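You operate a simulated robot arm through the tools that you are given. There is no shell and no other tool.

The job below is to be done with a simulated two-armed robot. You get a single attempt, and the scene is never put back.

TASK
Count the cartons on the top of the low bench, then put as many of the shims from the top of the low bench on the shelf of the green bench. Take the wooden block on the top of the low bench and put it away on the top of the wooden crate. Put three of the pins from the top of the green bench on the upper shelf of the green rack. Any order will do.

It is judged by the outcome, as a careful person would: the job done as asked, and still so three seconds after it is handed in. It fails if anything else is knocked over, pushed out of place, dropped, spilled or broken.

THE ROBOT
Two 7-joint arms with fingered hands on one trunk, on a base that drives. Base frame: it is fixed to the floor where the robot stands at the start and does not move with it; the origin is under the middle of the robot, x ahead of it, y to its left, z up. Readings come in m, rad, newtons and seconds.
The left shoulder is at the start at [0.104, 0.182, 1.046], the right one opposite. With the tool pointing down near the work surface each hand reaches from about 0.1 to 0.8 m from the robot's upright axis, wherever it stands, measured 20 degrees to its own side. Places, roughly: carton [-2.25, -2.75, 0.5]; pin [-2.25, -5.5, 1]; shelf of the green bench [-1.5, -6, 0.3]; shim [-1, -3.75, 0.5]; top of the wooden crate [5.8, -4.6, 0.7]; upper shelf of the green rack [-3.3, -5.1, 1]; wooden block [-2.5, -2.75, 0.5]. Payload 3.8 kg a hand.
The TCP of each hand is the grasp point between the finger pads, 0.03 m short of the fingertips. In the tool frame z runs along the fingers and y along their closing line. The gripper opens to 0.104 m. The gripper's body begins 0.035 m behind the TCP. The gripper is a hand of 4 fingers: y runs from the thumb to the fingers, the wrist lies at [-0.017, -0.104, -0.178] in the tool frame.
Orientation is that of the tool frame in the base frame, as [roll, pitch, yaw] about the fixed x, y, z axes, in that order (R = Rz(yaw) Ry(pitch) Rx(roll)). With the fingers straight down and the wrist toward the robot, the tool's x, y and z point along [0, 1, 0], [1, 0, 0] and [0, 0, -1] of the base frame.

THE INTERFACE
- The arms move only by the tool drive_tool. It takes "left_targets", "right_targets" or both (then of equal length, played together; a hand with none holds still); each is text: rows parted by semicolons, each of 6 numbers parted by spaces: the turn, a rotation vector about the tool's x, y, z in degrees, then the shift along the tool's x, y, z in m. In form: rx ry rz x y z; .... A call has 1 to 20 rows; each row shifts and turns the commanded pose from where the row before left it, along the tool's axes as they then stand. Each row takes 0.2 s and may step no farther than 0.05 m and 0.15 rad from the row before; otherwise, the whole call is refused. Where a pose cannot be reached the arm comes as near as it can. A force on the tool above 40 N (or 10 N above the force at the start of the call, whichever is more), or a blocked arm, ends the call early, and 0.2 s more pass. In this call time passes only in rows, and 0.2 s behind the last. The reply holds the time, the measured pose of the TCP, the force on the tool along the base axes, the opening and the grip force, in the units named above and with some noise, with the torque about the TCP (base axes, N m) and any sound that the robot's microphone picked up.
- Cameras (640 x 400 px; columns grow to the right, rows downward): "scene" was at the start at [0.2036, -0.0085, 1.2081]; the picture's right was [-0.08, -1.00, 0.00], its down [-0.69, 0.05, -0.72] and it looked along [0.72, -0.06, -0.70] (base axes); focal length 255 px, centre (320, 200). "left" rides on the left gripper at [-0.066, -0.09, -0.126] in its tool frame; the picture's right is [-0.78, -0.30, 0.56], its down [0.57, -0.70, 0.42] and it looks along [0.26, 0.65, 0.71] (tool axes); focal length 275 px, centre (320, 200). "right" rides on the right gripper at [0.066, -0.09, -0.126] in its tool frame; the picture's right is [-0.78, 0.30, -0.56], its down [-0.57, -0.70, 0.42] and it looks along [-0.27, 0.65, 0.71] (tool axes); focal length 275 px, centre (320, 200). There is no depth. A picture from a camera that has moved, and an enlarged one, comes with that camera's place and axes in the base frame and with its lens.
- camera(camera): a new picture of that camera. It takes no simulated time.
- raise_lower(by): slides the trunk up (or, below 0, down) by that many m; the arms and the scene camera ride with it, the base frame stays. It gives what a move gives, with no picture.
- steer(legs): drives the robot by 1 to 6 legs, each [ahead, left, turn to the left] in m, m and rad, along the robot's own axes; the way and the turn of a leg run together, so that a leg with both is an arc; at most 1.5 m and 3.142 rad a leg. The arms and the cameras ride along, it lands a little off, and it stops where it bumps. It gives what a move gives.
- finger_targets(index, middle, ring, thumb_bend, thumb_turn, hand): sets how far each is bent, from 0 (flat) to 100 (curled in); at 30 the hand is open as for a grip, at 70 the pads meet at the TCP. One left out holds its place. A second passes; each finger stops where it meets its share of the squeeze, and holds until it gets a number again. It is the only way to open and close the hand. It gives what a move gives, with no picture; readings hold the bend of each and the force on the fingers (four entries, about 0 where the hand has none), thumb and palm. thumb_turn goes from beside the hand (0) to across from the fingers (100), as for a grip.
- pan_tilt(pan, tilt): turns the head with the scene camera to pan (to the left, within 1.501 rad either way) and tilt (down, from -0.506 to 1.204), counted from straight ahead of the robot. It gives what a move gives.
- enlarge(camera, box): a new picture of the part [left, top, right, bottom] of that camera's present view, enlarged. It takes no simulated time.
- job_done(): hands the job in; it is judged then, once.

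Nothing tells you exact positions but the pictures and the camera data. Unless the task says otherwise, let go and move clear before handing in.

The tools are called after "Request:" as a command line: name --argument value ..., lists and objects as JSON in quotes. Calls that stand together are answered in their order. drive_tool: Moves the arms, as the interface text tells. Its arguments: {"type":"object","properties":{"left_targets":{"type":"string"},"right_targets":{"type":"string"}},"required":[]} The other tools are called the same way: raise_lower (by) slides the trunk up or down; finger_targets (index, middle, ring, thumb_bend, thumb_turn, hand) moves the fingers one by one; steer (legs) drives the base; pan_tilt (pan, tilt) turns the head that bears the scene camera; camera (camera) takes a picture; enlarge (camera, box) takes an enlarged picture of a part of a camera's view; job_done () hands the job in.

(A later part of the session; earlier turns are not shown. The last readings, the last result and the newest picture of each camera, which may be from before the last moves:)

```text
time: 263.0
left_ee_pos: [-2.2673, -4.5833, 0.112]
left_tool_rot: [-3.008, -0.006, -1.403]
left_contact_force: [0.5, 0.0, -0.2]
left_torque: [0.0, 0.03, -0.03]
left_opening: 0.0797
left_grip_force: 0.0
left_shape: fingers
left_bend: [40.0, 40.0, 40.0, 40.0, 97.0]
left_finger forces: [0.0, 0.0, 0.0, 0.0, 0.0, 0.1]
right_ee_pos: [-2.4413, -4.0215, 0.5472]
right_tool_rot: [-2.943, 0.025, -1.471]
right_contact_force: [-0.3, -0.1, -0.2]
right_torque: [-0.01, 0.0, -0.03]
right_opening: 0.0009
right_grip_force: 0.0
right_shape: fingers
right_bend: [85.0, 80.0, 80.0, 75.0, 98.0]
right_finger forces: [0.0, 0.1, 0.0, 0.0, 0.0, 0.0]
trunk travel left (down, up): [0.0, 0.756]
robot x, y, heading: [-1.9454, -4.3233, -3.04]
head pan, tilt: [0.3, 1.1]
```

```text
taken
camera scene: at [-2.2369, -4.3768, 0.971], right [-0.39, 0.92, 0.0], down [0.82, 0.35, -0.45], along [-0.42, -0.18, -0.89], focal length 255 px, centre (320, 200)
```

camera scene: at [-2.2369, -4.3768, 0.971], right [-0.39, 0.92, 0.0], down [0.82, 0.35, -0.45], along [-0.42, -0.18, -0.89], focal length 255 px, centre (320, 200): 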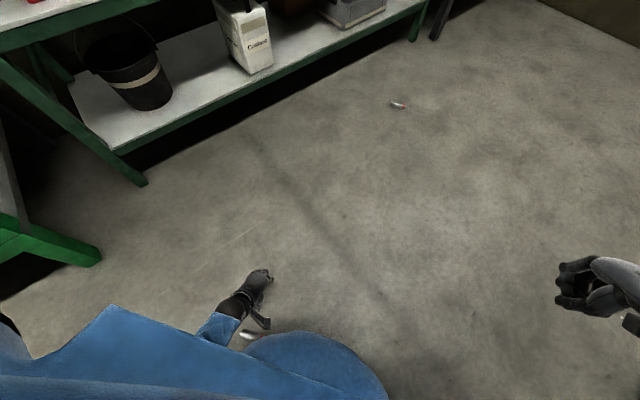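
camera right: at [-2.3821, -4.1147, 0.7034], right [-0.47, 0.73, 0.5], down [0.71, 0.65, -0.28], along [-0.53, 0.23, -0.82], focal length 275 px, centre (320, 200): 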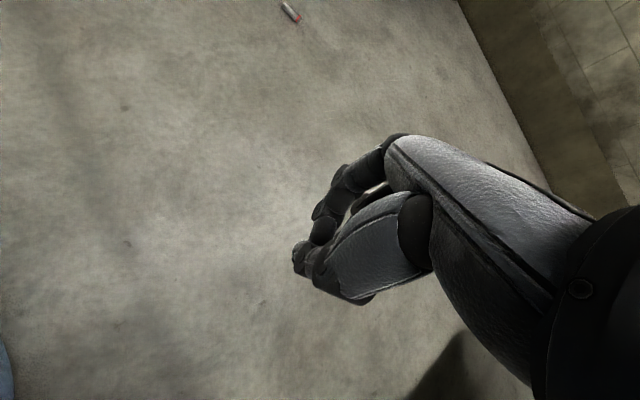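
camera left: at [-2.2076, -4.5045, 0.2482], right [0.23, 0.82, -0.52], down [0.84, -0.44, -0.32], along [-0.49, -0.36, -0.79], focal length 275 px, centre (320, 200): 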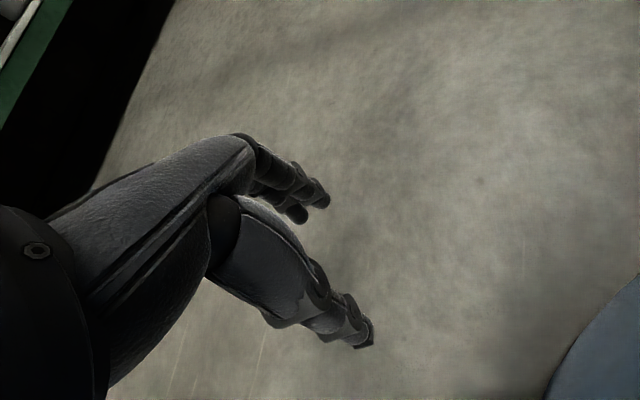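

The pin has rolled next to my base. I step back carefully so it lies ahead of me again, and check.

Request:
steer --legs '[[-0.15, 0.03, 0]]'

Request:
camera --camera "scene"

Request:
camera --camera "left"

```text
time: 264.4
left_ee_pos: [-2.1154, -4.5968, 0.112]
left_tool_rot: [-3.007, -0.007, -1.406]
left_contact_force: [0.0, -0.1, -0.5]
left_torque: [-0.04, 0.0, -0.03]
left_opening: 0.0797
left_grip_force: 0.0
left_shape: fingers
left_bend: [40.0, 40.0, 40.0, 40.0, 97.0]
left_finger forces: [0.0, 0.1, 0.0, 0.0, 0.0, 0.0]
right_ee_pos: [-2.289, -4.0367, 0.5478]
right_tool_rot: [-2.942, 0.025, -1.472]
right_contact_force: [0.2, 0.6, -0.6]
right_torque: [-0.03, -0.03, -0.01]
right_opening: 0.0009
right_grip_force: 0.2
right_shape: fingers
right_bend: [85.0, 80.0, 80.0, 75.0, 98.0]
right_finger forces: [0.1, 0.1, 0.1, 0.0, 0.0, 0.1]
trunk travel left (down, up): [0.0, 0.756]
robot x, y, heading: [-1.7886, -4.3373, -3.036]
head pan, tilt: [0.3, 1.1]
```

```text
taken
camera scene: at [-2.0846, -4.3921, 0.9711], right [-0.39, 0.92, 0.0], down [0.82, 0.35, -0.45], along [-0.42, -0.17, -0.89], focal length 255 px, centre (320, 200)
```

scene: 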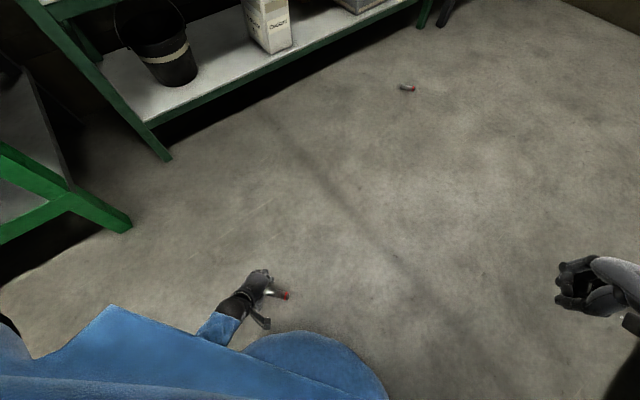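

```text
taken
camera left: at [-2.0555, -4.5191, 0.248], right [0.23, 0.82, -0.52], down [0.84, -0.44, -0.32], along [-0.5, -0.36, -0.79], focal length 275 px, centre (320, 200)
```

left: 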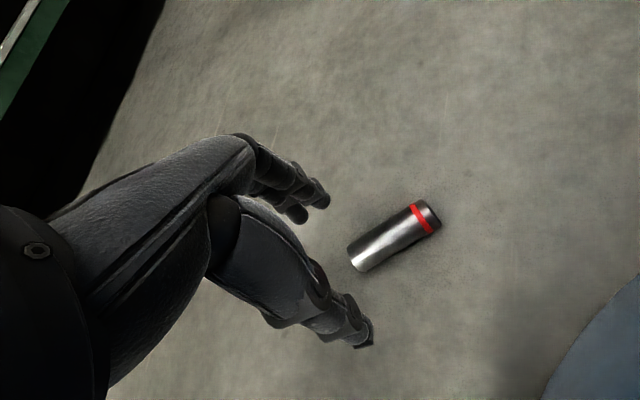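

The pin is right under the left hand now. I shift 4.5 cm right and 1.5 cm forward, then descend watching the reach.

Request:
drive_tool --left_targets "0 0 0 -0.023 0.008 0; 0 0 0 -0.023 0.007 0; 0 0 0 0 0 0.02; 0 0 0 0 0 0.015"

Request:
camera --camera "left"

```text
time: 265.6
left_ee_pos: [-2.125, -4.5996, 0.0723]
left_tool_rot: [-3.009, -0.076, -1.429]
left_contact_force: [-0.8, 0.3, 0.1]
left_torque: [-0.04, -0.04, -0.01]
left_opening: 0.0797
left_grip_force: 0.0
left_shape: fingers
left_bend: [40.0, 40.0, 40.0, 40.0, 97.0]
left_finger forces: [0.1, 0.0, 0.1, 0.1, 0.0, 0.1]
right_ee_pos: [-2.2876, -4.0364, 0.5472]
right_tool_rot: [-2.941, 0.02, -1.472]
right_contact_force: [-0.1, 0.1, -0.1]
right_torque: [0.0, -0.02, -0.01]
right_opening: 0.0009
right_grip_force: 0.0
right_shape: fingers
right_bend: [85.0, 80.0, 80.0, 75.0, 98.0]
right_finger forces: [0.1, 0.0, 0.0, 0.1, 0.0, 0.0]
trunk travel left (down, up): [0.0, 0.756]
robot x, y, heading: [-1.7962, -4.3395, -3.041]
head pan, tilt: [0.3, 1.1]
stopped in row 4 (left hand): the arm was blocked; the commanded pose is now the measured one
```

```text
taken
camera left: at [-2.0638, -4.5139, 0.2032], right [0.26, 0.78, -0.57], down [0.83, -0.48, -0.28], along [-0.5, -0.4, -0.77], focal length 275 px, centre (320, 200)
```

left: 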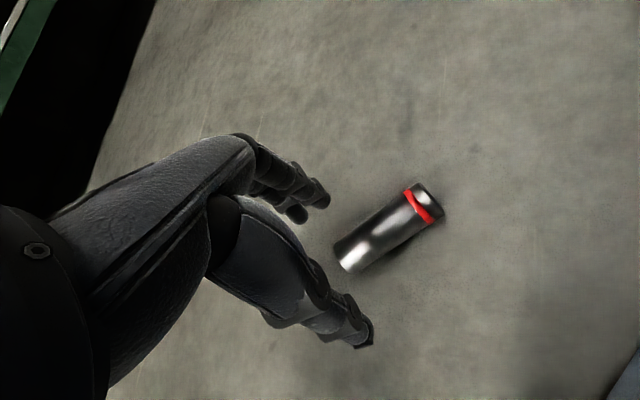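

The arm is blocked against my base when reaching further in, so I shift the base instead (5 cm right).

Request:
steer --legs '[[0.0, -0.05, 0]]'

Request:
camera --camera "left"

```text
time: 266.5
left_ee_pos: [-2.1296, -4.5491, 0.0731]
left_tool_rot: [-3.008, -0.076, -1.426]
left_contact_force: [0.8, -0.3, 0.0]
left_torque: [0.0, 0.0, 0.03]
left_opening: 0.0797
left_grip_force: 0.0
left_shape: fingers
left_bend: [40.0, 40.0, 40.0, 40.0, 97.0]
left_finger forces: [0.0, 0.1, 0.1, 0.0, 0.0, 0.1]
right_ee_pos: [-2.2947, -3.986, 0.5476]
right_tool_rot: [-2.944, 0.02, -1.474]
right_contact_force: [0.3, -0.5, 0.3]
right_torque: [0.0, 0.0, -0.03]
right_opening: 0.0011
right_grip_force: 0.0
right_shape: fingers
right_bend: [85.0, 80.0, 80.0, 75.0, 98.0]
right_finger forces: [0.1, 0.0, 0.0, 0.0, 0.0, 0.0]
trunk travel left (down, up): [0.0, 0.756]
robot x, y, heading: [-1.795, -4.2844, -3.037]
head pan, tilt: [0.3, 1.1]
```

```text
taken
camera left: at [-2.0687, -4.4628, 0.2034], right [0.26, 0.78, -0.57], down [0.83, -0.48, -0.28], along [-0.5, -0.4, -0.77], focal length 275 px, centre (320, 200)
```

left: 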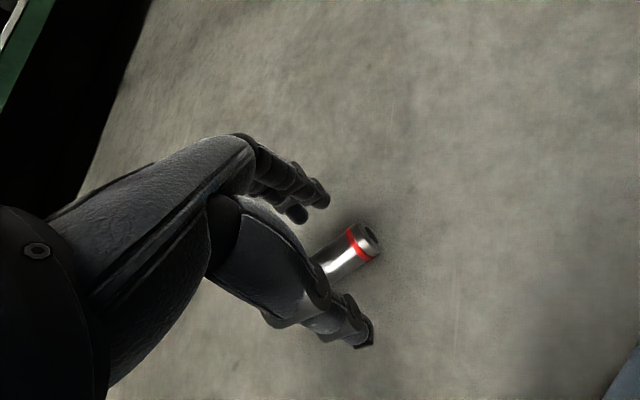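

Request:
drive_tool --left_targets "0 -2 0 0 0.004 0.012; 0 -2 0 0 0.002 0.012; 0 0 0 0 0 0.01"

Request:
camera --camera "left"

```text
time: 267.3
left_ee_pos: [-2.1328, -4.5512, 0.0397]
left_tool_rot: [-3.014, -0.007, -1.419]
left_contact_force: [-0.7, -0.7, 9.6]
left_torque: [-0.19, 0.42, 0.03]
left_opening: 0.0796
left_grip_force: 4.6
left_shape: fingers
left_bend: [40.0, 40.0, 40.0, 40.0, 97.0]
left_finger forces: [0.1, 9.8, 0.0, 0.0, 0.0, 0.0]
right_ee_pos: [-2.2927, -3.9853, 0.5471]
right_tool_rot: [-2.943, 0.021, -1.472]
right_contact_force: [-0.2, 0.0, 0.5]
right_torque: [0.0, 0.01, -0.04]
right_opening: 0.0012
right_grip_force: 0.1
right_shape: fingers
right_bend: [85.0, 80.0, 80.0, 75.0, 98.0]
right_finger forces: [0.1, 0.0, 0.1, 0.0, 0.1, 0.1]
trunk travel left (down, up): [0.0, 0.756]
robot x, y, heading: [-1.7972, -4.2865, -3.036]
head pan, tilt: [0.3, 1.1]
```

```text
taken
camera left: at [-2.0699, -4.4736, 0.1748], right [0.24, 0.82, -0.52], down [0.83, -0.45, -0.33], along [-0.51, -0.35, -0.79], focal length 275 px, centre (320, 200)
```

left: 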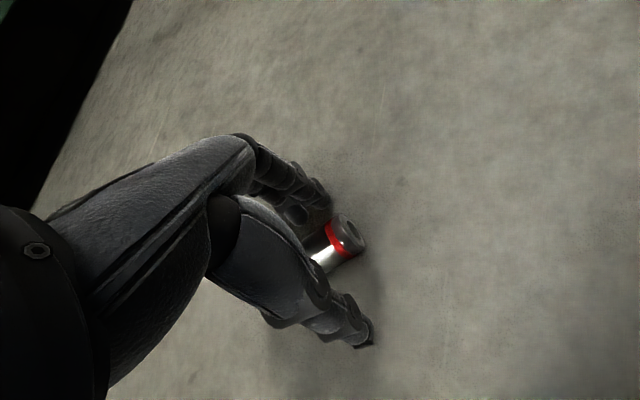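

The middle finger touches the floor. I pre-close the fingers around the pin, settle lower, then close fully.

Request:
finger_targets --hand "left" --index 56 --middle 56 --ring 56 --thumb_bend 52

Request:
drive_tool --left_targets "0 0 0 0 0 0.005; 0 0 0 0 0 0.004"

Request:
camera --camera "left"

```text
time: 268.3
left_ee_pos: [-2.1288, -4.5502, 0.0368]
left_tool_rot: [-3.009, -0.006, -1.418]
left_contact_force: [-1.0, -0.5, 0.7]
left_torque: [0.02, 0.04, 0.0]
left_opening: 0.0438
left_grip_force: 0.2
left_shape: fingers
left_bend: [56.0, 56.0, 56.0, 52.0, 97.0]
left_finger forces: [0.0, 0.8, 0.0, 0.0, 0.1, 0.0]
right_ee_pos: [-2.2945, -3.9856, 0.5473]
right_tool_rot: [-2.941, 0.021, -1.473]
right_contact_force: [0.1, -0.1, 0.2]
right_torque: [-0.01, -0.01, -0.02]
right_opening: 0.0011
right_grip_force: 0.1
right_shape: fingers
right_bend: [85.0, 80.0, 80.0, 75.0, 98.0]
right_finger forces: [0.0, 0.1, 0.0, 0.0, 0.0, 0.1]
trunk travel left (down, up): [0.0, 0.756]
robot x, y, heading: [-1.7991, -4.2923, -3.04]
head pan, tilt: [0.3, 1.1]
```

```text
time: 269.1
left_ee_pos: [-2.1364, -4.5504, 0.0354]
left_tool_rot: [-3.026, -0.007, -1.417]
left_contact_force: [1.4, -0.2, 22.5]
left_torque: [0.11, 0.32, 0.02]
left_opening: 0.0386
left_grip_force: 11.2
left_shape: fingers
left_bend: [61.0, 58.0, 56.0, 51.0, 97.0]
left_finger forces: [18.8, 2.7, 0.1, 0.0, 1.2, 0.0]
left hand out of reach, approached as far as the arm can: row 2
right_ee_pos: [-2.2937, -3.9856, 0.5477]
right_tool_rot: [-2.943, 0.021, -1.473]
right_contact_force: [-0.3, 0.3, -0.5]
right_torque: [0.0, -0.01, -0.02]
right_opening: 0.0009
right_grip_force: 0.0
right_shape: fingers
right_bend: [85.0, 80.0, 80.0, 75.0, 98.0]
right_finger forces: [0.0, 0.1, 0.1, 0.0, 0.0, 0.1]
trunk travel left (down, up): [0.0, 0.756]
robot x, y, heading: [-1.7992, -4.2896, -3.039]
head pan, tilt: [0.3, 1.1]
stopped in row 2 (left hand): the force on the tool passed its limit at 41 N (the readings are from after the stop); the commanded pose is now the measured one
```

```text
taken
camera left: at [-2.0735, -4.4727, 0.1704], right [0.24, 0.82, -0.52], down [0.83, -0.45, -0.34], along [-0.51, -0.35, -0.78], focal length 275 px, centre (320, 200)
```

left: 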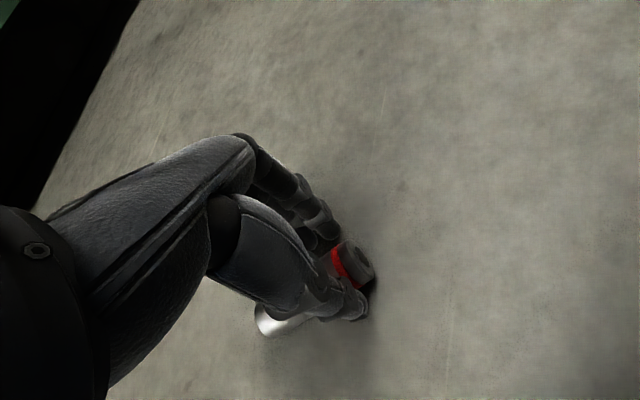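

The pin sits too far toward the thumb. I raise 2 cm, shift back 2 cm, and lower again.

Request:
finger_targets --hand "left" --index 52 --middle 52 --ring 52 --thumb_bend 46

Request:
drive_tool --left_targets "0 0 0 0 0 -0.012; 0 0 0 0 0 -0.012; 0 0 0 0 -0.012 0; 0 0 -4 0 -0.01 0"

Request:
camera --camera "left"

```text
time: 270.1
left_ee_pos: [-2.1357, -4.5505, 0.0358]
left_tool_rot: [-3.025, -0.008, -1.414]
left_contact_force: [1.1, 0.3, 34.9]
left_torque: [0.22, 0.63, 0.01]
left_opening: 0.0451
left_grip_force: 17.5
left_shape: fingers
left_bend: [60.0, 56.0, 52.0, 46.0, 97.0]
left_finger forces: [29.9, 5.6, 0.0, 0.0, 0.0, 0.0]
right_ee_pos: [-2.2924, -3.9839, 0.5468]
right_tool_rot: [-2.943, 0.018, -1.472]
right_contact_force: [0.7, 0.4, 0.2]
right_torque: [0.0, -0.04, 0.02]
right_opening: 0.0009
right_grip_force: 0.0
right_shape: fingers
right_bend: [85.0, 80.0, 80.0, 75.0, 98.0]
right_finger forces: [0.1, 0.0, 0.0, 0.0, 0.1, 0.0]
trunk travel left (down, up): [0.0, 0.756]
robot x, y, heading: [-1.7977, -4.2859, -3.038]
head pan, tilt: [0.3, 1.1]
```

```text
time: 271.1
left_ee_pos: [-2.1158, -4.5466, 0.0598]
left_tool_rot: [-3.02, -0.015, -1.349]
left_contact_force: [0.3, 1.2, -0.6]
left_torque: [-0.01, 0.01, -0.01]
left_opening: 0.056
left_grip_force: 0.0
left_shape: fingers
left_bend: [52.0, 52.0, 52.0, 46.0, 97.0]
left_finger forces: [0.0, 0.1, 0.1, 0.1, 0.0, 0.0]
right_ee_pos: [-2.294, -3.9851, 0.5469]
right_tool_rot: [-2.943, 0.02, -1.471]
right_contact_force: [-0.2, 0.2, -0.4]
right_torque: [0.02, 0.03, 0.01]
right_opening: 0.0012
right_grip_force: 0.0
right_shape: fingers
right_bend: [85.0, 80.0, 80.0, 75.0, 98.0]
right_finger forces: [0.0, 0.0, 0.0, 0.0, 0.0, 0.1]
trunk travel left (down, up): [0.0, 0.756]
robot x, y, heading: [-1.7973, -4.2904, -3.039]
head pan, tilt: [0.3, 1.1]
```

```text
taken
camera left: at [-2.0586, -4.4638, 0.1955], right [0.18, 0.83, -0.53], down [0.86, -0.4, -0.33], along [-0.48, -0.39, -0.78], focal length 275 px, centre (320, 200)
```

left: 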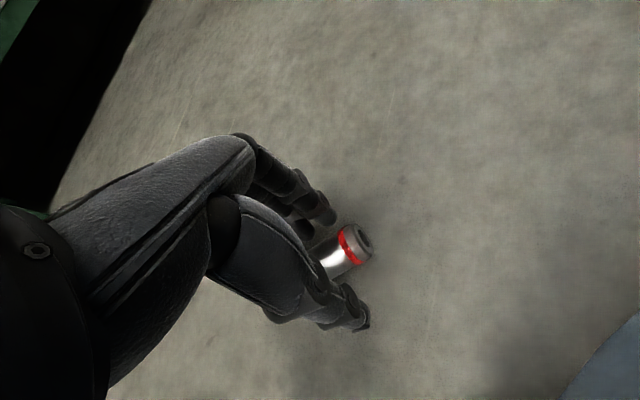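

Now the pin is centred again. I lower to just above the floor and close firmly.

Request:
drive_tool --left_targets "0 0 0 -0.003 0.001 0.011; 0 0 0 -0.003 0.001 0.011"

Request:
camera --camera "left"

```text
time: 271.6
left_ee_pos: [-2.1172, -4.5404, 0.0387]
left_tool_rot: [-3.02, -0.014, -1.348]
left_contact_force: [0.2, -0.9, 2.7]
left_torque: [-0.04, 0.08, 0.05]
left_opening: 0.0559
left_grip_force: 1.2
left_shape: fingers
left_bend: [52.0, 52.0, 52.0, 46.0, 97.0]
left_finger forces: [0.1, 1.9, 0.1, 0.0, 0.1, 0.0]
right_ee_pos: [-2.294, -3.9864, 0.5475]
right_tool_rot: [-2.942, 0.02, -1.475]
right_contact_force: [0.4, 0.6, -0.6]
right_torque: [0.02, -0.01, 0.01]
right_opening: 0.0011
right_grip_force: 0.0
right_shape: fingers
right_bend: [85.0, 80.0, 80.0, 75.0, 98.0]
right_finger forces: [0.1, 0.0, 0.1, 0.1, 0.0, 0.0]
trunk travel left (down, up): [0.0, 0.756]
robot x, y, heading: [-1.8004, -4.2865, -3.039]
head pan, tilt: [0.3, 1.1]
```

```text
taken
camera left: at [-2.0596, -4.4586, 0.1729], right [0.18, 0.83, -0.53], down [0.86, -0.4, -0.33], along [-0.48, -0.39, -0.78], focal length 275 px, centre (320, 200)
```

left: 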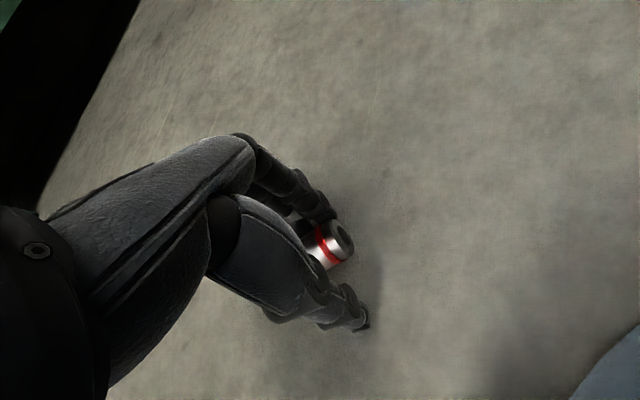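

Request:
drive_tool --left_targets "0 0 0 0.006 0 0; 0 0 0 0.006 0 0"

Request:
finger_targets --hand "left" --index 80 --middle 80 --ring 80 --thumb_bend 80

Request:
camera --camera "left"

```text
time: 272.2
left_ee_pos: [-2.1143, -4.5528, 0.0371]
left_tool_rot: [-3.02, -0.015, -1.347]
left_contact_force: [-1.6, 2.1, 3.3]
left_torque: [0.03, 0.07, -0.07]
left_opening: 0.0559
left_grip_force: 1.8
left_shape: fingers
left_bend: [52.0, 52.0, 52.0, 46.0, 97.0]
left_finger forces: [0.1, 2.7, 0.3, 0.1, 0.0, 0.0]
right_ee_pos: [-2.293, -3.986, 0.5464]
right_tool_rot: [-2.943, 0.02, -1.471]
right_contact_force: [0.4, 1.0, 0.1]
right_torque: [-0.02, -0.02, -0.02]
right_opening: 0.0011
right_grip_force: 0.1
right_shape: fingers
right_bend: [85.0, 80.0, 80.0, 75.0, 98.0]
right_finger forces: [0.0, 0.1, 0.1, 0.1, 0.0, 0.0]
trunk travel left (down, up): [0.0, 0.756]
robot x, y, heading: [-1.7984, -4.2893, -3.044]
head pan, tilt: [0.3, 1.1]
```

```text
time: 273.2
left_ee_pos: [-2.1133, -4.5524, 0.0376]
left_tool_rot: [-3.019, -0.014, -1.347]
left_contact_force: [-0.8, 0.0, -2.0]
left_torque: [0.03, 0.06, 0.01]
left_opening: 0.0245
left_grip_force: 23.1
left_shape: fingers
left_bend: [78.0, 78.0, 80.0, 55.0, 94.0]
left_finger forces: [12.0, 11.4, 0.0, 0.1, 23.3, 0.1]
right_ee_pos: [-2.2934, -3.9855, 0.547]
right_tool_rot: [-2.942, 0.021, -1.473]
right_contact_force: [-0.2, -0.1, -0.6]
right_torque: [-0.02, -0.03, 0.02]
right_opening: 0.0011
right_grip_force: 0.0
right_shape: fingers
right_bend: [85.0, 80.0, 80.0, 75.0, 98.0]
right_finger forces: [0.0, 0.0, 0.1, 0.0, 0.1, 0.1]
trunk travel left (down, up): [0.0, 0.756]
robot x, y, heading: [-1.7962, -4.2858, -3.038]
head pan, tilt: [0.3, 1.1]
```

```text
taken
camera left: at [-2.0566, -4.4702, 0.1728], right [0.18, 0.83, -0.53], down [0.86, -0.4, -0.33], along [-0.48, -0.39, -0.78], focal length 275 px, centre (320, 200)
```

left: 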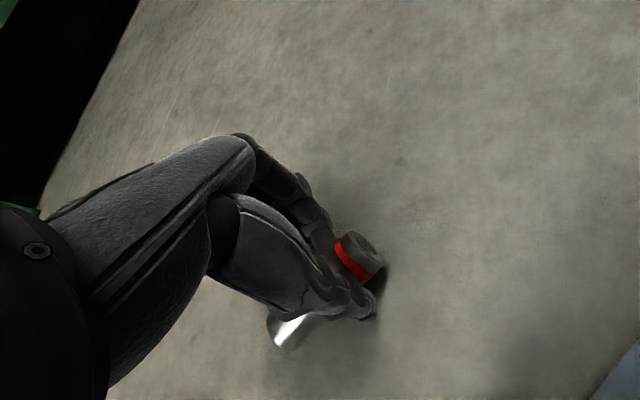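

A firm grip this time (index, middle and thumb, about 23 N). I raise the trunk.

Request:
raise_lower --by 0.06

Request:
camera --camera "left"

```text
time: 274.2
left_ee_pos: [-2.1128, -4.5524, 0.0991]
left_tool_rot: [-3.017, -0.013, -1.347]
left_contact_force: [-0.4, 0.4, -1.4]
left_torque: [0.01, 0.07, 0.0]
left_opening: 0.0243
left_grip_force: 22.7
left_shape: fingers
left_bend: [78.0, 78.0, 80.0, 55.0, 94.0]
left_finger forces: [12.1, 11.1, 0.0, 0.1, 23.2, 0.0]
right_ee_pos: [-2.2941, -3.9855, 0.6063]
right_tool_rot: [-2.94, 0.021, -1.472]
right_contact_force: [0.0, -0.9, -0.3]
right_torque: [0.01, -0.02, -0.02]
right_opening: 0.0009
right_grip_force: 0.0
right_shape: fingers
right_bend: [85.0, 80.0, 80.0, 75.0, 98.0]
right_finger forces: [0.0, 0.1, 0.0, 0.1, 0.0, 0.1]
trunk travel left (down, up): [-0.06, 0.696]
robot x, y, heading: [-1.7992, -4.2913, -3.038]
head pan, tilt: [0.3, 1.1]
```

```text
taken
camera left: at [-2.0566, -4.4701, 0.2334], right [0.18, 0.83, -0.53], down [0.86, -0.4, -0.33], along [-0.48, -0.39, -0.78], focal length 275 px, centre (320, 200)
```

left: 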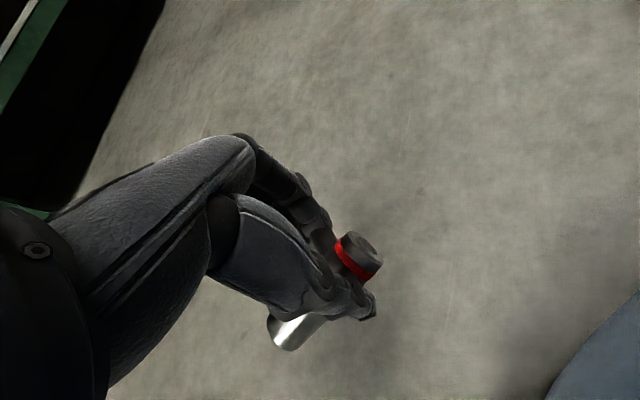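

Request:
raise_lower --by 0.4

Request:
pan_tilt --pan 0.3 --tilt 1.0

Request:
camera --camera "scene"

Request:
camera --camera "left"

```text
time: 278.1
left_ee_pos: [-2.2466, -4.5671, 0.6117]
left_tool_rot: [2.928, 0.026, -1.349]
left_contact_force: [0.6, 0.7, -2.0]
left_torque: [0.01, 0.03, 0.04]
left_opening: 0.0245
left_grip_force: 23.1
left_shape: fingers
left_bend: [78.0, 78.0, 80.0, 55.0, 94.0]
left_finger forces: [12.2, 10.4, 0.0, 0.0, 23.3, 0.0]
right_ee_pos: [-2.2933, -3.9845, 1.0056]
right_tool_rot: [-2.942, 0.021, -1.472]
right_contact_force: [0.2, 0.2, 0.0]
right_torque: [-0.01, 0.0, 0.02]
right_opening: 0.001
right_grip_force: 0.2
right_shape: fingers
right_bend: [85.0, 80.0, 80.0, 75.0, 98.0]
right_finger forces: [0.0, 0.0, 0.0, 0.1, 0.1, 0.0]
trunk travel left (down, up): [-0.46, 0.296]
robot x, y, heading: [-1.7963, -4.2887, -3.04]
head pan, tilt: [0.3, 1.1]
```

```text
time: 278.8
left_ee_pos: [-2.2464, -4.5662, 0.6123]
left_tool_rot: [2.93, 0.028, -1.351]
left_contact_force: [0.0, 0.1, -3.2]
left_torque: [0.01, 0.05, 0.01]
left_opening: 0.0243
left_grip_force: 23.0
left_shape: fingers
left_bend: [78.0, 78.0, 80.0, 55.0, 94.0]
left_finger forces: [12.1, 10.4, 0.0, 0.1, 23.3, 0.0]
right_ee_pos: [-2.2941, -3.9858, 1.0059]
right_tool_rot: [-2.943, 0.021, -1.472]
right_contact_force: [-0.2, -0.7, -0.1]
right_torque: [-0.03, 0.0, -0.04]
right_opening: 0.0006
right_grip_force: 0.1
right_shape: fingers
right_bend: [85.0, 80.0, 80.0, 75.0, 98.0]
right_finger forces: [0.1, 0.0, 0.1, 0.0, 0.0, 0.1]
trunk travel left (down, up): [-0.46, 0.296]
robot x, y, heading: [-1.7957, -4.2878, -3.038]
head pan, tilt: [0.3, 1.0]
```

```text
taken
camera scene: at [-1.8853, -4.3197, 1.4551], right [-0.39, 0.92, 0.0], down [0.77, 0.33, -0.54], along [-0.5, -0.21, -0.84], focal length 255 px, centre (320, 200)
```

scene: 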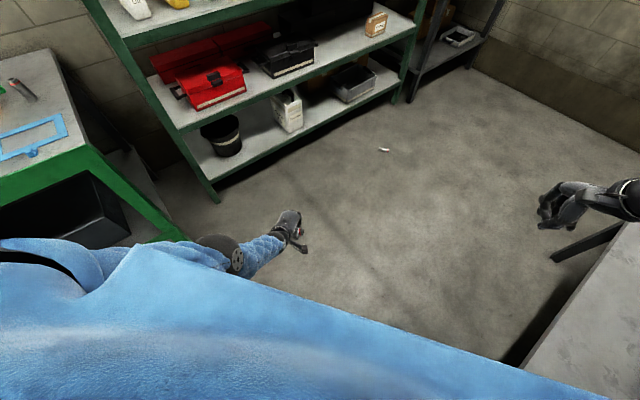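

```text
taken
camera left: at [-2.1486, -4.4797, 0.718], right [-0.01, 0.81, -0.59], down [0.7, -0.41, -0.58], along [-0.71, -0.42, -0.57], focal length 275 px, centre (320, 200)
```

left: 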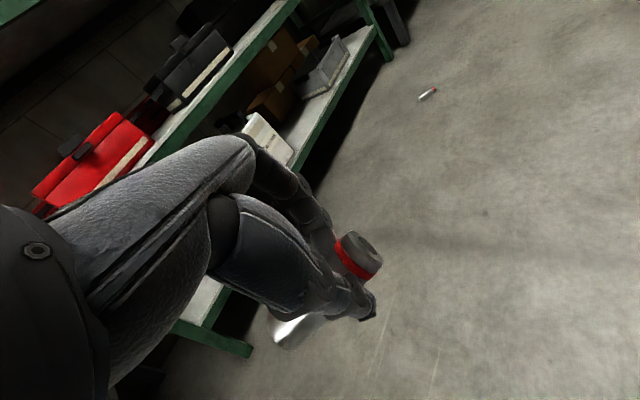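

Pin 1 is secure in the left hand. I bend the left elbow again by moving back and down a little, then up.

Request:
drive_tool --left_targets "-3 0 0 0.01 -0.03 0.02; -3 0 0 0.01 -0.03 0.02; -3 0 0 0.01 -0.03 0.01; -3 0 0 0 -0.02 -0.02; 0 0 0 0 0 -0.03; 0 0 0 0 0 -0.04; 0 0 0 0 0 -0.04"

Request:
camera --camera "scene"

```text
time: 280.6
left_ee_pos: [-2.117, -4.5743, 0.7121]
left_tool_rot: [2.704, -0.045, -1.373]
left_contact_force: [0.0, -0.4, -2.8]
left_torque: [0.05, 0.06, 0.0]
left_opening: 0.0247
left_grip_force: 22.0
left_shape: fingers
left_bend: [78.0, 79.0, 80.0, 55.0, 93.0]
left_finger forces: [12.4, 9.3, 0.0, 0.0, 23.0, 0.0]
left hand out of reach, approached as far as the arm can: row 1, 2, 3
right_ee_pos: [-2.2932, -3.9853, 1.0059]
right_tool_rot: [-2.943, 0.021, -1.472]
right_contact_force: [0.4, 0.3, 0.2]
right_torque: [0.0, 0.03, 0.02]
right_opening: 0.0011
right_grip_force: 0.0
right_shape: fingers
right_bend: [85.0, 80.0, 80.0, 75.0, 98.0]
right_finger forces: [0.1, 0.0, 0.0, 0.0, 0.0, 0.0]
trunk travel left (down, up): [-0.46, 0.296]
robot x, y, heading: [-1.7973, -4.2858, -3.043]
head pan, tilt: [0.3, 1.0]
stopped in row 7 (left hand): the arm was blocked; the commanded pose is now the measured one
```

```text
taken
camera scene: at [-1.8855, -4.32, 1.4551], right [-0.39, 0.92, 0.0], down [0.77, 0.33, -0.54], along [-0.5, -0.21, -0.84], focal length 255 px, centre (320, 200)
```

scene: 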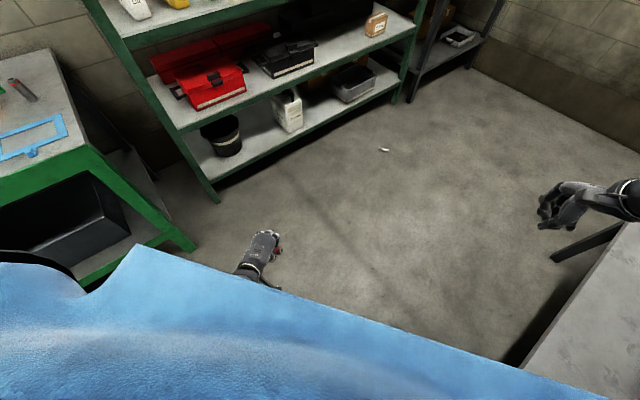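

Request:
drive_tool --left_targets "6 0 0 0 0.03 0; 6 0 0 0 0.03 0; 6 0 0 0 0.03 0; 6 0 0 0 0.03 0; 1 0 0 0 0.02 -0.03; 0 0 0 0 0 -0.04; 0 0 0 0 0 -0.04"

Request:
camera --camera "scene"

Request:
camera --camera "left"

```text
time: 282.1
left_ee_pos: [-2.2512, -4.593, 0.8547]
left_tool_rot: [3.137, -0.042, -1.371]
left_contact_force: [0.3, -0.2, -2.2]
left_torque: [0.01, 0.06, 0.01]
left_opening: 0.0246
left_grip_force: 21.7
left_shape: fingers
left_bend: [78.0, 79.0, 80.0, 55.0, 93.0]
left_finger forces: [12.8, 9.0, 0.0, 0.1, 21.9, 0.0]
right_ee_pos: [-2.2946, -3.9842, 1.0072]
right_tool_rot: [-2.942, 0.02, -1.472]
right_contact_force: [0.2, 0.5, -0.2]
right_torque: [-0.03, -0.01, 0.01]
right_opening: 0.001
right_grip_force: 0.0
right_shape: fingers
right_bend: [85.0, 80.0, 80.0, 75.0, 98.0]
right_finger forces: [0.0, 0.0, 0.0, 0.1, 0.1, 0.1]
trunk travel left (down, up): [-0.46, 0.296]
robot x, y, heading: [-1.792, -4.2885, -3.044]
head pan, tilt: [0.3, 1.0]
```

```text
taken
camera scene: at [-1.8853, -4.3197, 1.4552], right [-0.39, 0.92, 0.0], down [0.77, 0.33, -0.54], along [-0.5, -0.21, -0.84], focal length 255 px, centre (320, 200)
```

scene: 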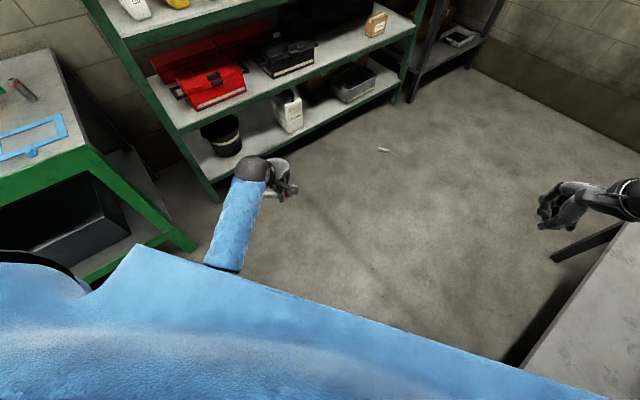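

```text
taken
camera left: at [-2.1768, -4.5054, 0.9775], right [0.14, 0.8, -0.59], down [0.8, -0.44, -0.4], along [-0.58, -0.42, -0.7], focal length 275 px, centre (320, 200)
```

left: 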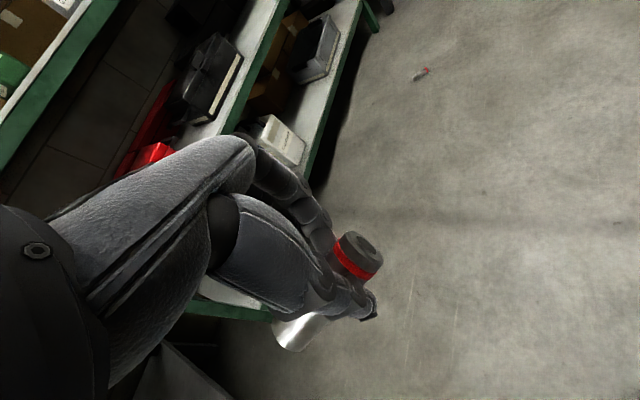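

The left arm is bent and free with pin 1. I now roll the left hand so the pin's plain end turns downward, checking in steps.

Request:
drive_tool --left_targets "0 -8 0 0 0 0; 0 -8 0 0 0 0; 0 -8 0 0 0 0; 0 -8 0 0 0 0; 0 -8 0 0 0 0; 0 -8 0 0 0 0"

Request:
camera --camera "scene"

Request:
camera --camera "left"

```text
time: 283.6
left_ee_pos: [-2.2497, -4.5937, 0.8553]
left_tool_rot: [3.134, 0.797, -1.376]
left_contact_force: [-0.2, 1.1, -2.9]
left_torque: [-0.01, 0.06, 0.05]
left_opening: 0.0246
left_grip_force: 22.2
left_shape: fingers
left_bend: [79.0, 79.0, 80.0, 55.0, 93.0]
left_finger forces: [12.4, 10.4, 0.0, 0.1, 22.2, 0.0]
right_ee_pos: [-2.2926, -3.9859, 1.0064]
right_tool_rot: [-2.941, 0.02, -1.471]
right_contact_force: [0.3, -0.1, 0.7]
right_torque: [-0.02, 0.04, -0.05]
right_opening: 0.001
right_grip_force: 0.1
right_shape: fingers
right_bend: [85.0, 80.0, 80.0, 75.0, 98.0]
right_finger forces: [0.0, 0.0, 0.0, 0.0, 0.0, 0.1]
trunk travel left (down, up): [-0.46, 0.296]
robot x, y, heading: [-1.7987, -4.2885, -3.04]
head pan, tilt: [0.3, 1.0]
```

```text
taken
camera scene: at [-1.8854, -4.3201, 1.4552], right [-0.39, 0.92, 0.0], down [0.77, 0.33, -0.54], along [-0.5, -0.21, -0.84], focal length 255 px, centre (320, 200)
```

scene: 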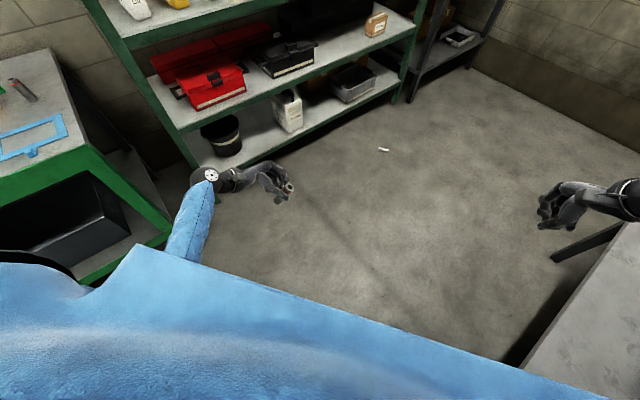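

```text
taken
camera left: at [-2.1529, -4.6189, 0.9902], right [0.11, 0.98, 0.16], down [0.7, 0.04, -0.71], along [-0.7, 0.19, -0.68], focal length 275 px, centre (320, 200)
```

left: 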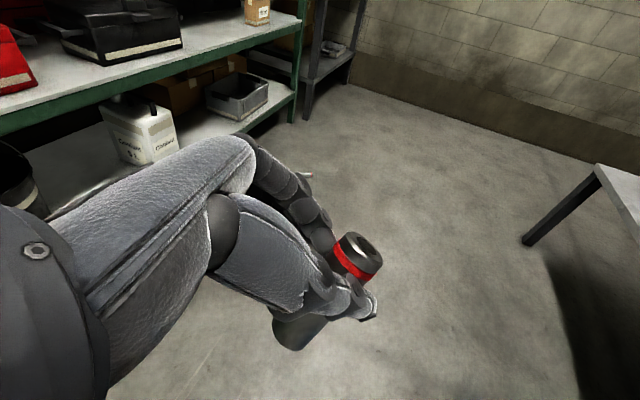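

The roll works smoothly so far. I continue toward vertical.

Request:
drive_tool --left_targets "0 -8 0 0 0 0; 0 -8 0 0 0 0; 0 -8 0 0 0 0; 0 -8 0 0 0 0"

Request:
camera --camera "scene"

Request:
camera --camera "left"

Request:
enlarge --camera "scene" --box '[180, 120, 340, 220]'

```text
time: 284.6
left_ee_pos: [-2.2498, -4.5938, 0.8559]
left_tool_rot: [3.111, 1.356, -1.403]
left_contact_force: [0.5, -1.0, -2.0]
left_torque: [-0.07, 0.04, 0.02]
left_opening: 0.0242
left_grip_force: 22.1
left_shape: fingers
left_bend: [79.0, 79.0, 80.0, 55.0, 94.0]
left_finger forces: [12.3, 11.1, 0.0, 0.0, 22.5, 0.0]
right_ee_pos: [-2.2941, -3.9848, 1.0065]
right_tool_rot: [-2.943, 0.021, -1.472]
right_contact_force: [-0.2, -1.2, 0.0]
right_torque: [0.0, -0.03, 0.01]
right_opening: 0.0009
right_grip_force: 0.1
right_shape: fingers
right_bend: [85.0, 80.0, 80.0, 75.0, 98.0]
right_finger forces: [0.1, 0.0, 0.0, 0.1, 0.0, 0.2]
trunk travel left (down, up): [-0.46, 0.296]
robot x, y, heading: [-1.7959, -4.2849, -3.042]
head pan, tilt: [0.3, 1.0]
```

```text
taken
camera scene: at [-1.8857, -4.3198, 1.4551], right [-0.39, 0.92, 0.0], down [0.77, 0.33, -0.54], along [-0.5, -0.21, -0.84], focal length 255 px, centre (320, 200)
```

scene: 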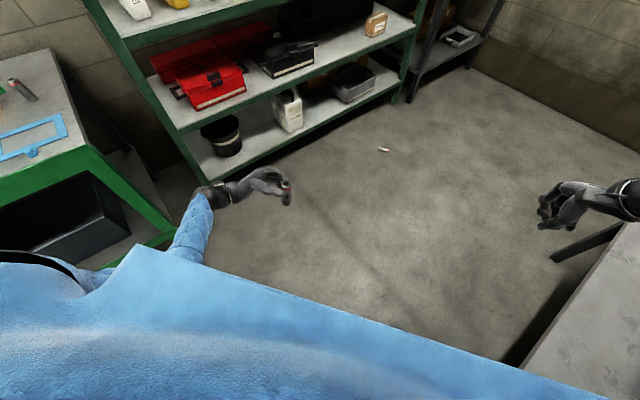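

```text
taken
camera left: at [-2.14, -4.6819, 0.9469], right [0.15, 0.75, 0.64], down [0.63, 0.43, -0.65], along [-0.76, 0.5, -0.41], focal length 275 px, centre (320, 200)
```

left: 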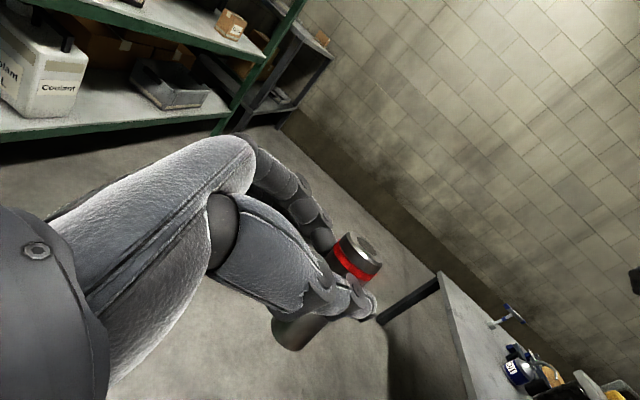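

```text
4.00 times, centred on (260, 170) of scene
camera zoom: at [-1.8857, -4.3198, 1.4551], right [-0.39, 0.92, 0.0], down [0.77, 0.33, -0.54], along [-0.5, -0.21, -0.84], focal length 1020 px, centre (560, 320)
```

zoom: 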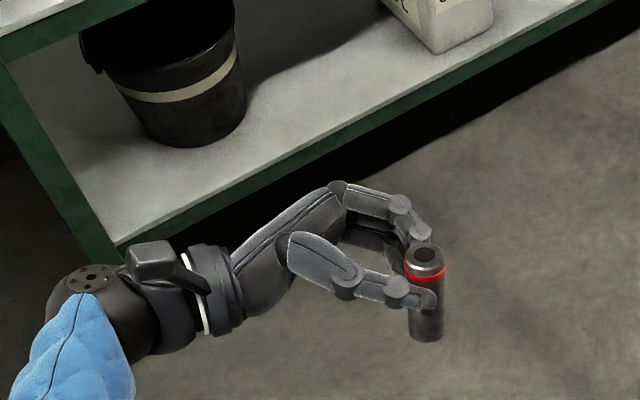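

The pin now hangs upright with its plain end down. I also swing the hand so the fingers point more forward, which will keep the palm clear of the shelf.

Request:
drive_tool --left_targets "-8 0 0 0 0 0; -8 0 0 0 0 0; -8 0 0 0 0 0; -8 0 0 0 0 0; -8 0 0 0 0 0"

Request:
camera --camera "scene"

Request:
enlarge --camera "scene" --box '[180, 120, 340, 220]'

```text
time: 285.9
left_ee_pos: [-2.2364, -4.6628, 0.8568]
left_tool_rot: [2.422, 1.194, -1.399]
left_contact_force: [0.5, -0.2, -3.4]
left_torque: [-0.06, -0.02, 0.02]
left_opening: 0.0244
left_grip_force: 22.4
left_shape: fingers
left_bend: [79.0, 79.0, 80.0, 55.0, 94.0]
left_finger forces: [12.0, 10.9, 0.1, 0.0, 22.5, 0.0]
right_ee_pos: [-2.2936, -3.9844, 1.0069]
right_tool_rot: [-2.943, 0.019, -1.472]
right_contact_force: [-0.6, 0.5, 0.2]
right_torque: [0.03, -0.01, 0.02]
right_opening: 0.0008
right_grip_force: 0.0
right_shape: fingers
right_bend: [85.0, 80.0, 80.0, 75.0, 98.0]
right_finger forces: [0.0, 0.0, 0.1, 0.0, 0.0, 0.0]
trunk travel left (down, up): [-0.46, 0.296]
robot x, y, heading: [-1.7958, -4.2868, -3.04]
head pan, tilt: [0.3, 1.0]
stopped in row 5 (left hand): the arm was blocked; the commanded pose is now the measured one
```

```text
taken
camera scene: at [-1.8855, -4.3196, 1.4552], right [-0.39, 0.92, 0.0], down [0.77, 0.33, -0.54], along [-0.5, -0.21, -0.84], focal length 255 px, centre (320, 200)
```

scene: 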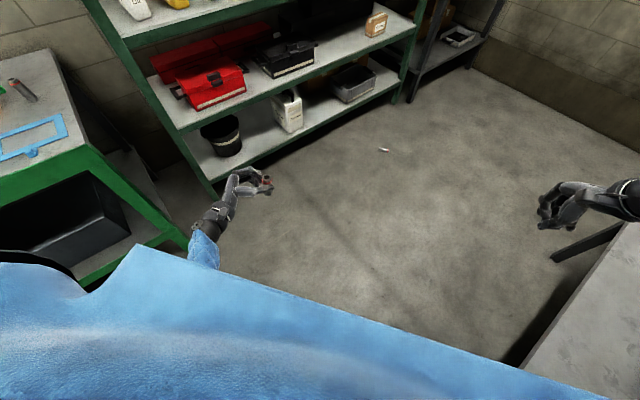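

```text
4.00 times, centred on (260, 170) of scene
camera zoom: at [-1.8855, -4.3196, 1.4552], right [-0.39, 0.92, 0.0], down [0.77, 0.33, -0.54], along [-0.5, -0.21, -0.84], focal length 1020 px, centre (560, 320)
```

zoom: 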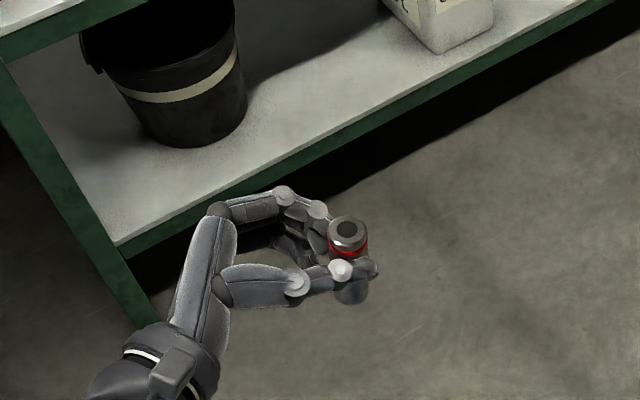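

The pin hangs nearly upright with the hand behind it. I extend the hand forward and up, away from my body.

Request:
drive_tool --left_targets "0 0 0 0 0.025 0.025; 0 0 0 0 0.025 0.025; 0 0 0 0 0.025 0.025; 0 0 0 -0.037 0.01 -0.011; 0 0 0 -0.037 0.01 -0.011"

Request:
raise_lower --by 0.15

Request:
camera --camera "scene"

Request:
camera --camera "left"

```text
time: 287.1
left_ee_pos: [-2.3433, -4.6756, 0.9341]
left_tool_rot: [2.428, 1.197, -1.392]
left_contact_force: [-0.2, 0.4, -3.1]
left_torque: [-0.05, 0.02, 0.01]
left_opening: 0.0244
left_grip_force: 22.0
left_shape: fingers
left_bend: [79.0, 79.0, 80.0, 55.0, 94.0]
left_finger forces: [11.9, 10.8, 0.0, 0.1, 22.2, 0.0]
right_ee_pos: [-2.2948, -3.986, 1.0076]
right_tool_rot: [-2.943, 0.019, -1.473]
right_contact_force: [-0.7, -0.6, 0.1]
right_torque: [0.02, 0.0, -0.01]
right_opening: 0.0008
right_grip_force: 0.1
right_shape: fingers
right_bend: [85.0, 80.0, 80.0, 75.0, 98.0]
right_finger forces: [0.0, 0.0, 0.0, 0.0, 0.0, 0.0]
trunk travel left (down, up): [-0.46, 0.296]
robot x, y, heading: [-1.7976, -4.2863, -3.033]
head pan, tilt: [0.3, 1.0]
```

```text
time: 288.8
left_ee_pos: [-2.3425, -4.6741, 1.0831]
left_tool_rot: [2.428, 1.199, -1.393]
left_contact_force: [0.2, 0.9, -1.7]
left_torque: [-0.06, -0.01, 0.0]
left_opening: 0.0244
left_grip_force: 22.5
left_shape: fingers
left_bend: [79.0, 79.0, 80.0, 55.0, 94.0]
left_finger forces: [11.9, 10.8, 0.0, 0.0, 22.2, 0.0]
right_ee_pos: [-2.2934, -3.9857, 1.1564]
right_tool_rot: [-2.943, 0.021, -1.47]
right_contact_force: [0.2, 0.2, -0.3]
right_torque: [0.02, -0.02, -0.02]
right_opening: 0.0011
right_grip_force: 0.0
right_shape: fingers
right_bend: [85.0, 80.0, 80.0, 75.0, 98.0]
right_finger forces: [0.0, 0.0, 0.0, 0.0, 0.0, 0.1]
trunk travel left (down, up): [-0.61, 0.146]
robot x, y, heading: [-1.7954, -4.2886, -3.032]
head pan, tilt: [0.3, 1.0]
```

```text
taken
camera scene: at [-1.8705, -4.3184, 1.6056], right [-0.39, 0.92, 0.0], down [0.77, 0.33, -0.54], along [-0.5, -0.21, -0.84], focal length 255 px, centre (320, 200)
```

scene: 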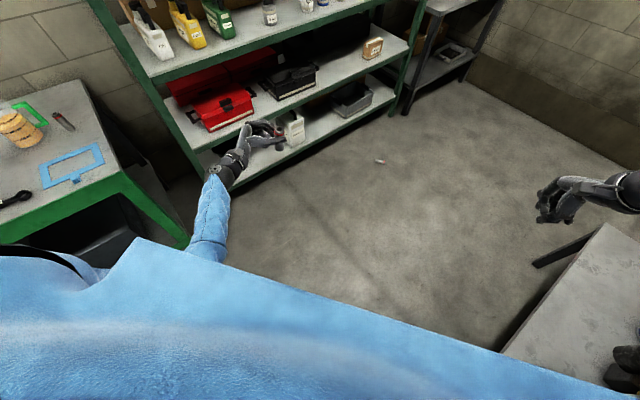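

```text
taken
camera left: at [-2.1934, -4.6559, 1.1581], right [-0.29, 0.82, 0.5], down [0.16, 0.56, -0.82], along [-0.94, -0.16, -0.29], focal length 275 px, centre (320, 200)
```

left: 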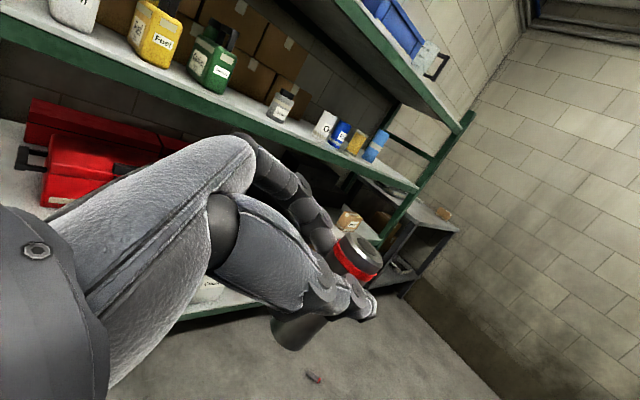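

Pin 1 is upright in the left hand at shelf height. I raise a little more, turn to face the rack, and go around pin 2 on the floor to the free right end of the upper shelf.

Request:
raise_lower --by 0.1

Request:
steer --legs '[[0, 0, 0.95], [0.15, -0.8, 0], [0, -0.8, 0]]'

Request:
pan_tilt --pan 0 --tilt 0.75

Request:
camera --camera "scene"

Request:
camera --camera "left"

```text
time: 290.2
left_ee_pos: [-2.3434, -4.6743, 1.1825]
left_tool_rot: [2.428, 1.199, -1.393]
left_contact_force: [-0.7, -0.1, -2.9]
left_torque: [-0.04, -0.04, 0.01]
left_opening: 0.0242
left_grip_force: 22.1
left_shape: fingers
left_bend: [79.0, 79.0, 80.0, 55.0, 94.0]
left_finger forces: [11.9, 10.9, 0.1, 0.0, 22.2, 0.0]
right_ee_pos: [-2.2926, -3.9862, 1.2554]
right_tool_rot: [-2.943, 0.021, -1.472]
right_contact_force: [0.2, -0.4, 0.7]
right_torque: [0.01, 0.01, -0.01]
right_opening: 0.001
right_grip_force: 0.1
right_shape: fingers
right_bend: [85.0, 80.0, 80.0, 75.0, 98.0]
right_finger forces: [0.0, 0.0, 0.0, 0.0, 0.0, 0.0]
trunk travel left (down, up): [-0.71, 0.046]
robot x, y, heading: [-1.7969, -4.2866, -3.042]
head pan, tilt: [0.3, 1.0]
```

```text
time: 300.8
left_ee_pos: [-3.2604, -4.2719, 1.1831]
left_tool_rot: [2.422, 1.198, -0.473]
left_contact_force: [-0.4, 0.0, -2.5]
left_torque: [-0.02, -0.03, 0.0]
left_opening: 0.0233
left_grip_force: 16.4
left_shape: fingers
left_bend: [79.0, 80.0, 80.0, 56.0, 96.0]
left_finger forces: [13.3, 3.8, 0.0, 0.0, 16.0, 0.0]
right_ee_pos: [-3.7812, -3.8216, 1.2565]
right_tool_rot: [-2.942, 0.02, -0.544]
right_contact_force: [0.9, 0.0, 0.3]
right_torque: [0.03, 0.02, 0.01]
right_opening: 0.001
right_grip_force: 0.0
right_shape: fingers
right_bend: [85.0, 80.0, 80.0, 75.0, 98.0]
right_finger forces: [0.0, 0.0, 0.0, 0.0, 0.0, 0.0]
trunk travel left (down, up): [-0.71, 0.046]
robot x, y, heading: [-3.2433, -3.6029, -2.113]
head pan, tilt: [0.3, 1.0]
```

```text
time: 301.6
left_ee_pos: [-3.2615, -4.2731, 1.1829]
left_tool_rot: [2.425, 1.197, -0.469]
left_contact_force: [0.2, 0.4, -1.8]
left_torque: [0.02, -0.05, 0.0]
left_opening: 0.0235
left_grip_force: 16.1
left_shape: fingers
left_bend: [79.0, 80.0, 80.0, 56.0, 96.0]
left_finger forces: [13.2, 3.8, 0.0, 0.1, 16.0, 0.0]
right_ee_pos: [-3.7821, -3.8223, 1.2559]
right_tool_rot: [-2.942, 0.021, -0.543]
right_contact_force: [0.6, 0.4, -0.9]
right_torque: [-0.03, -0.03, 0.03]
right_opening: 0.0013
right_grip_force: 0.0
right_shape: fingers
right_bend: [85.0, 80.0, 80.0, 75.0, 98.0]
right_finger forces: [0.1, 0.0, 0.0, 0.0, 0.0, 0.1]
trunk travel left (down, up): [-0.71, 0.046]
robot x, y, heading: [-3.2474, -3.6036, -2.112]
head pan, tilt: [0.0, 0.75]
```

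```text
taken
camera scene: at [-3.287, -3.6877, 1.7248], right [-0.86, 0.51, 0.0], down [0.35, 0.59, -0.73], along [-0.38, -0.63, -0.68], focal length 255 px, centre (320, 200)
```

scene: 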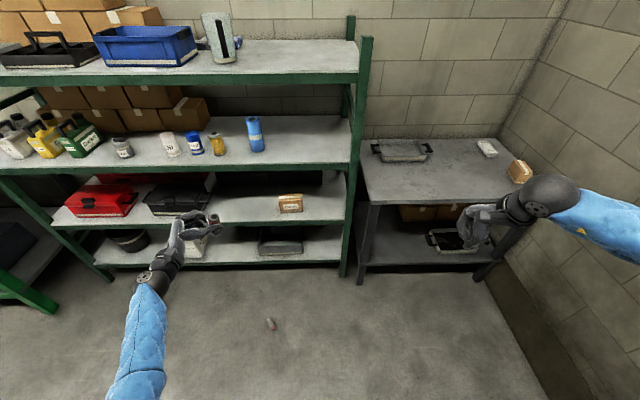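

```text
taken
camera left: at [-3.1853, -4.1428, 1.2583], right [-0.83, 0.26, 0.5], down [-0.35, 0.46, -0.82], along [-0.44, -0.85, -0.29], focal length 275 px, centre (320, 200)
```

left: 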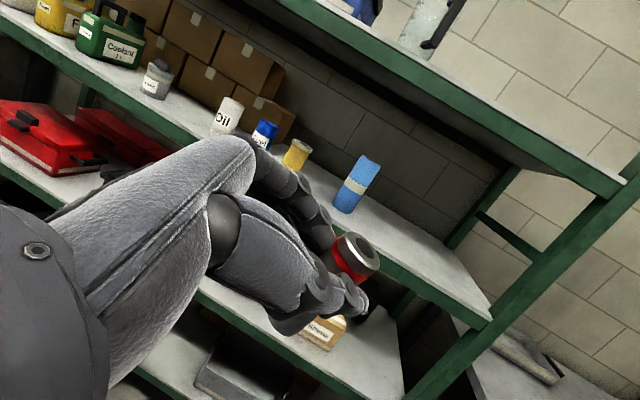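

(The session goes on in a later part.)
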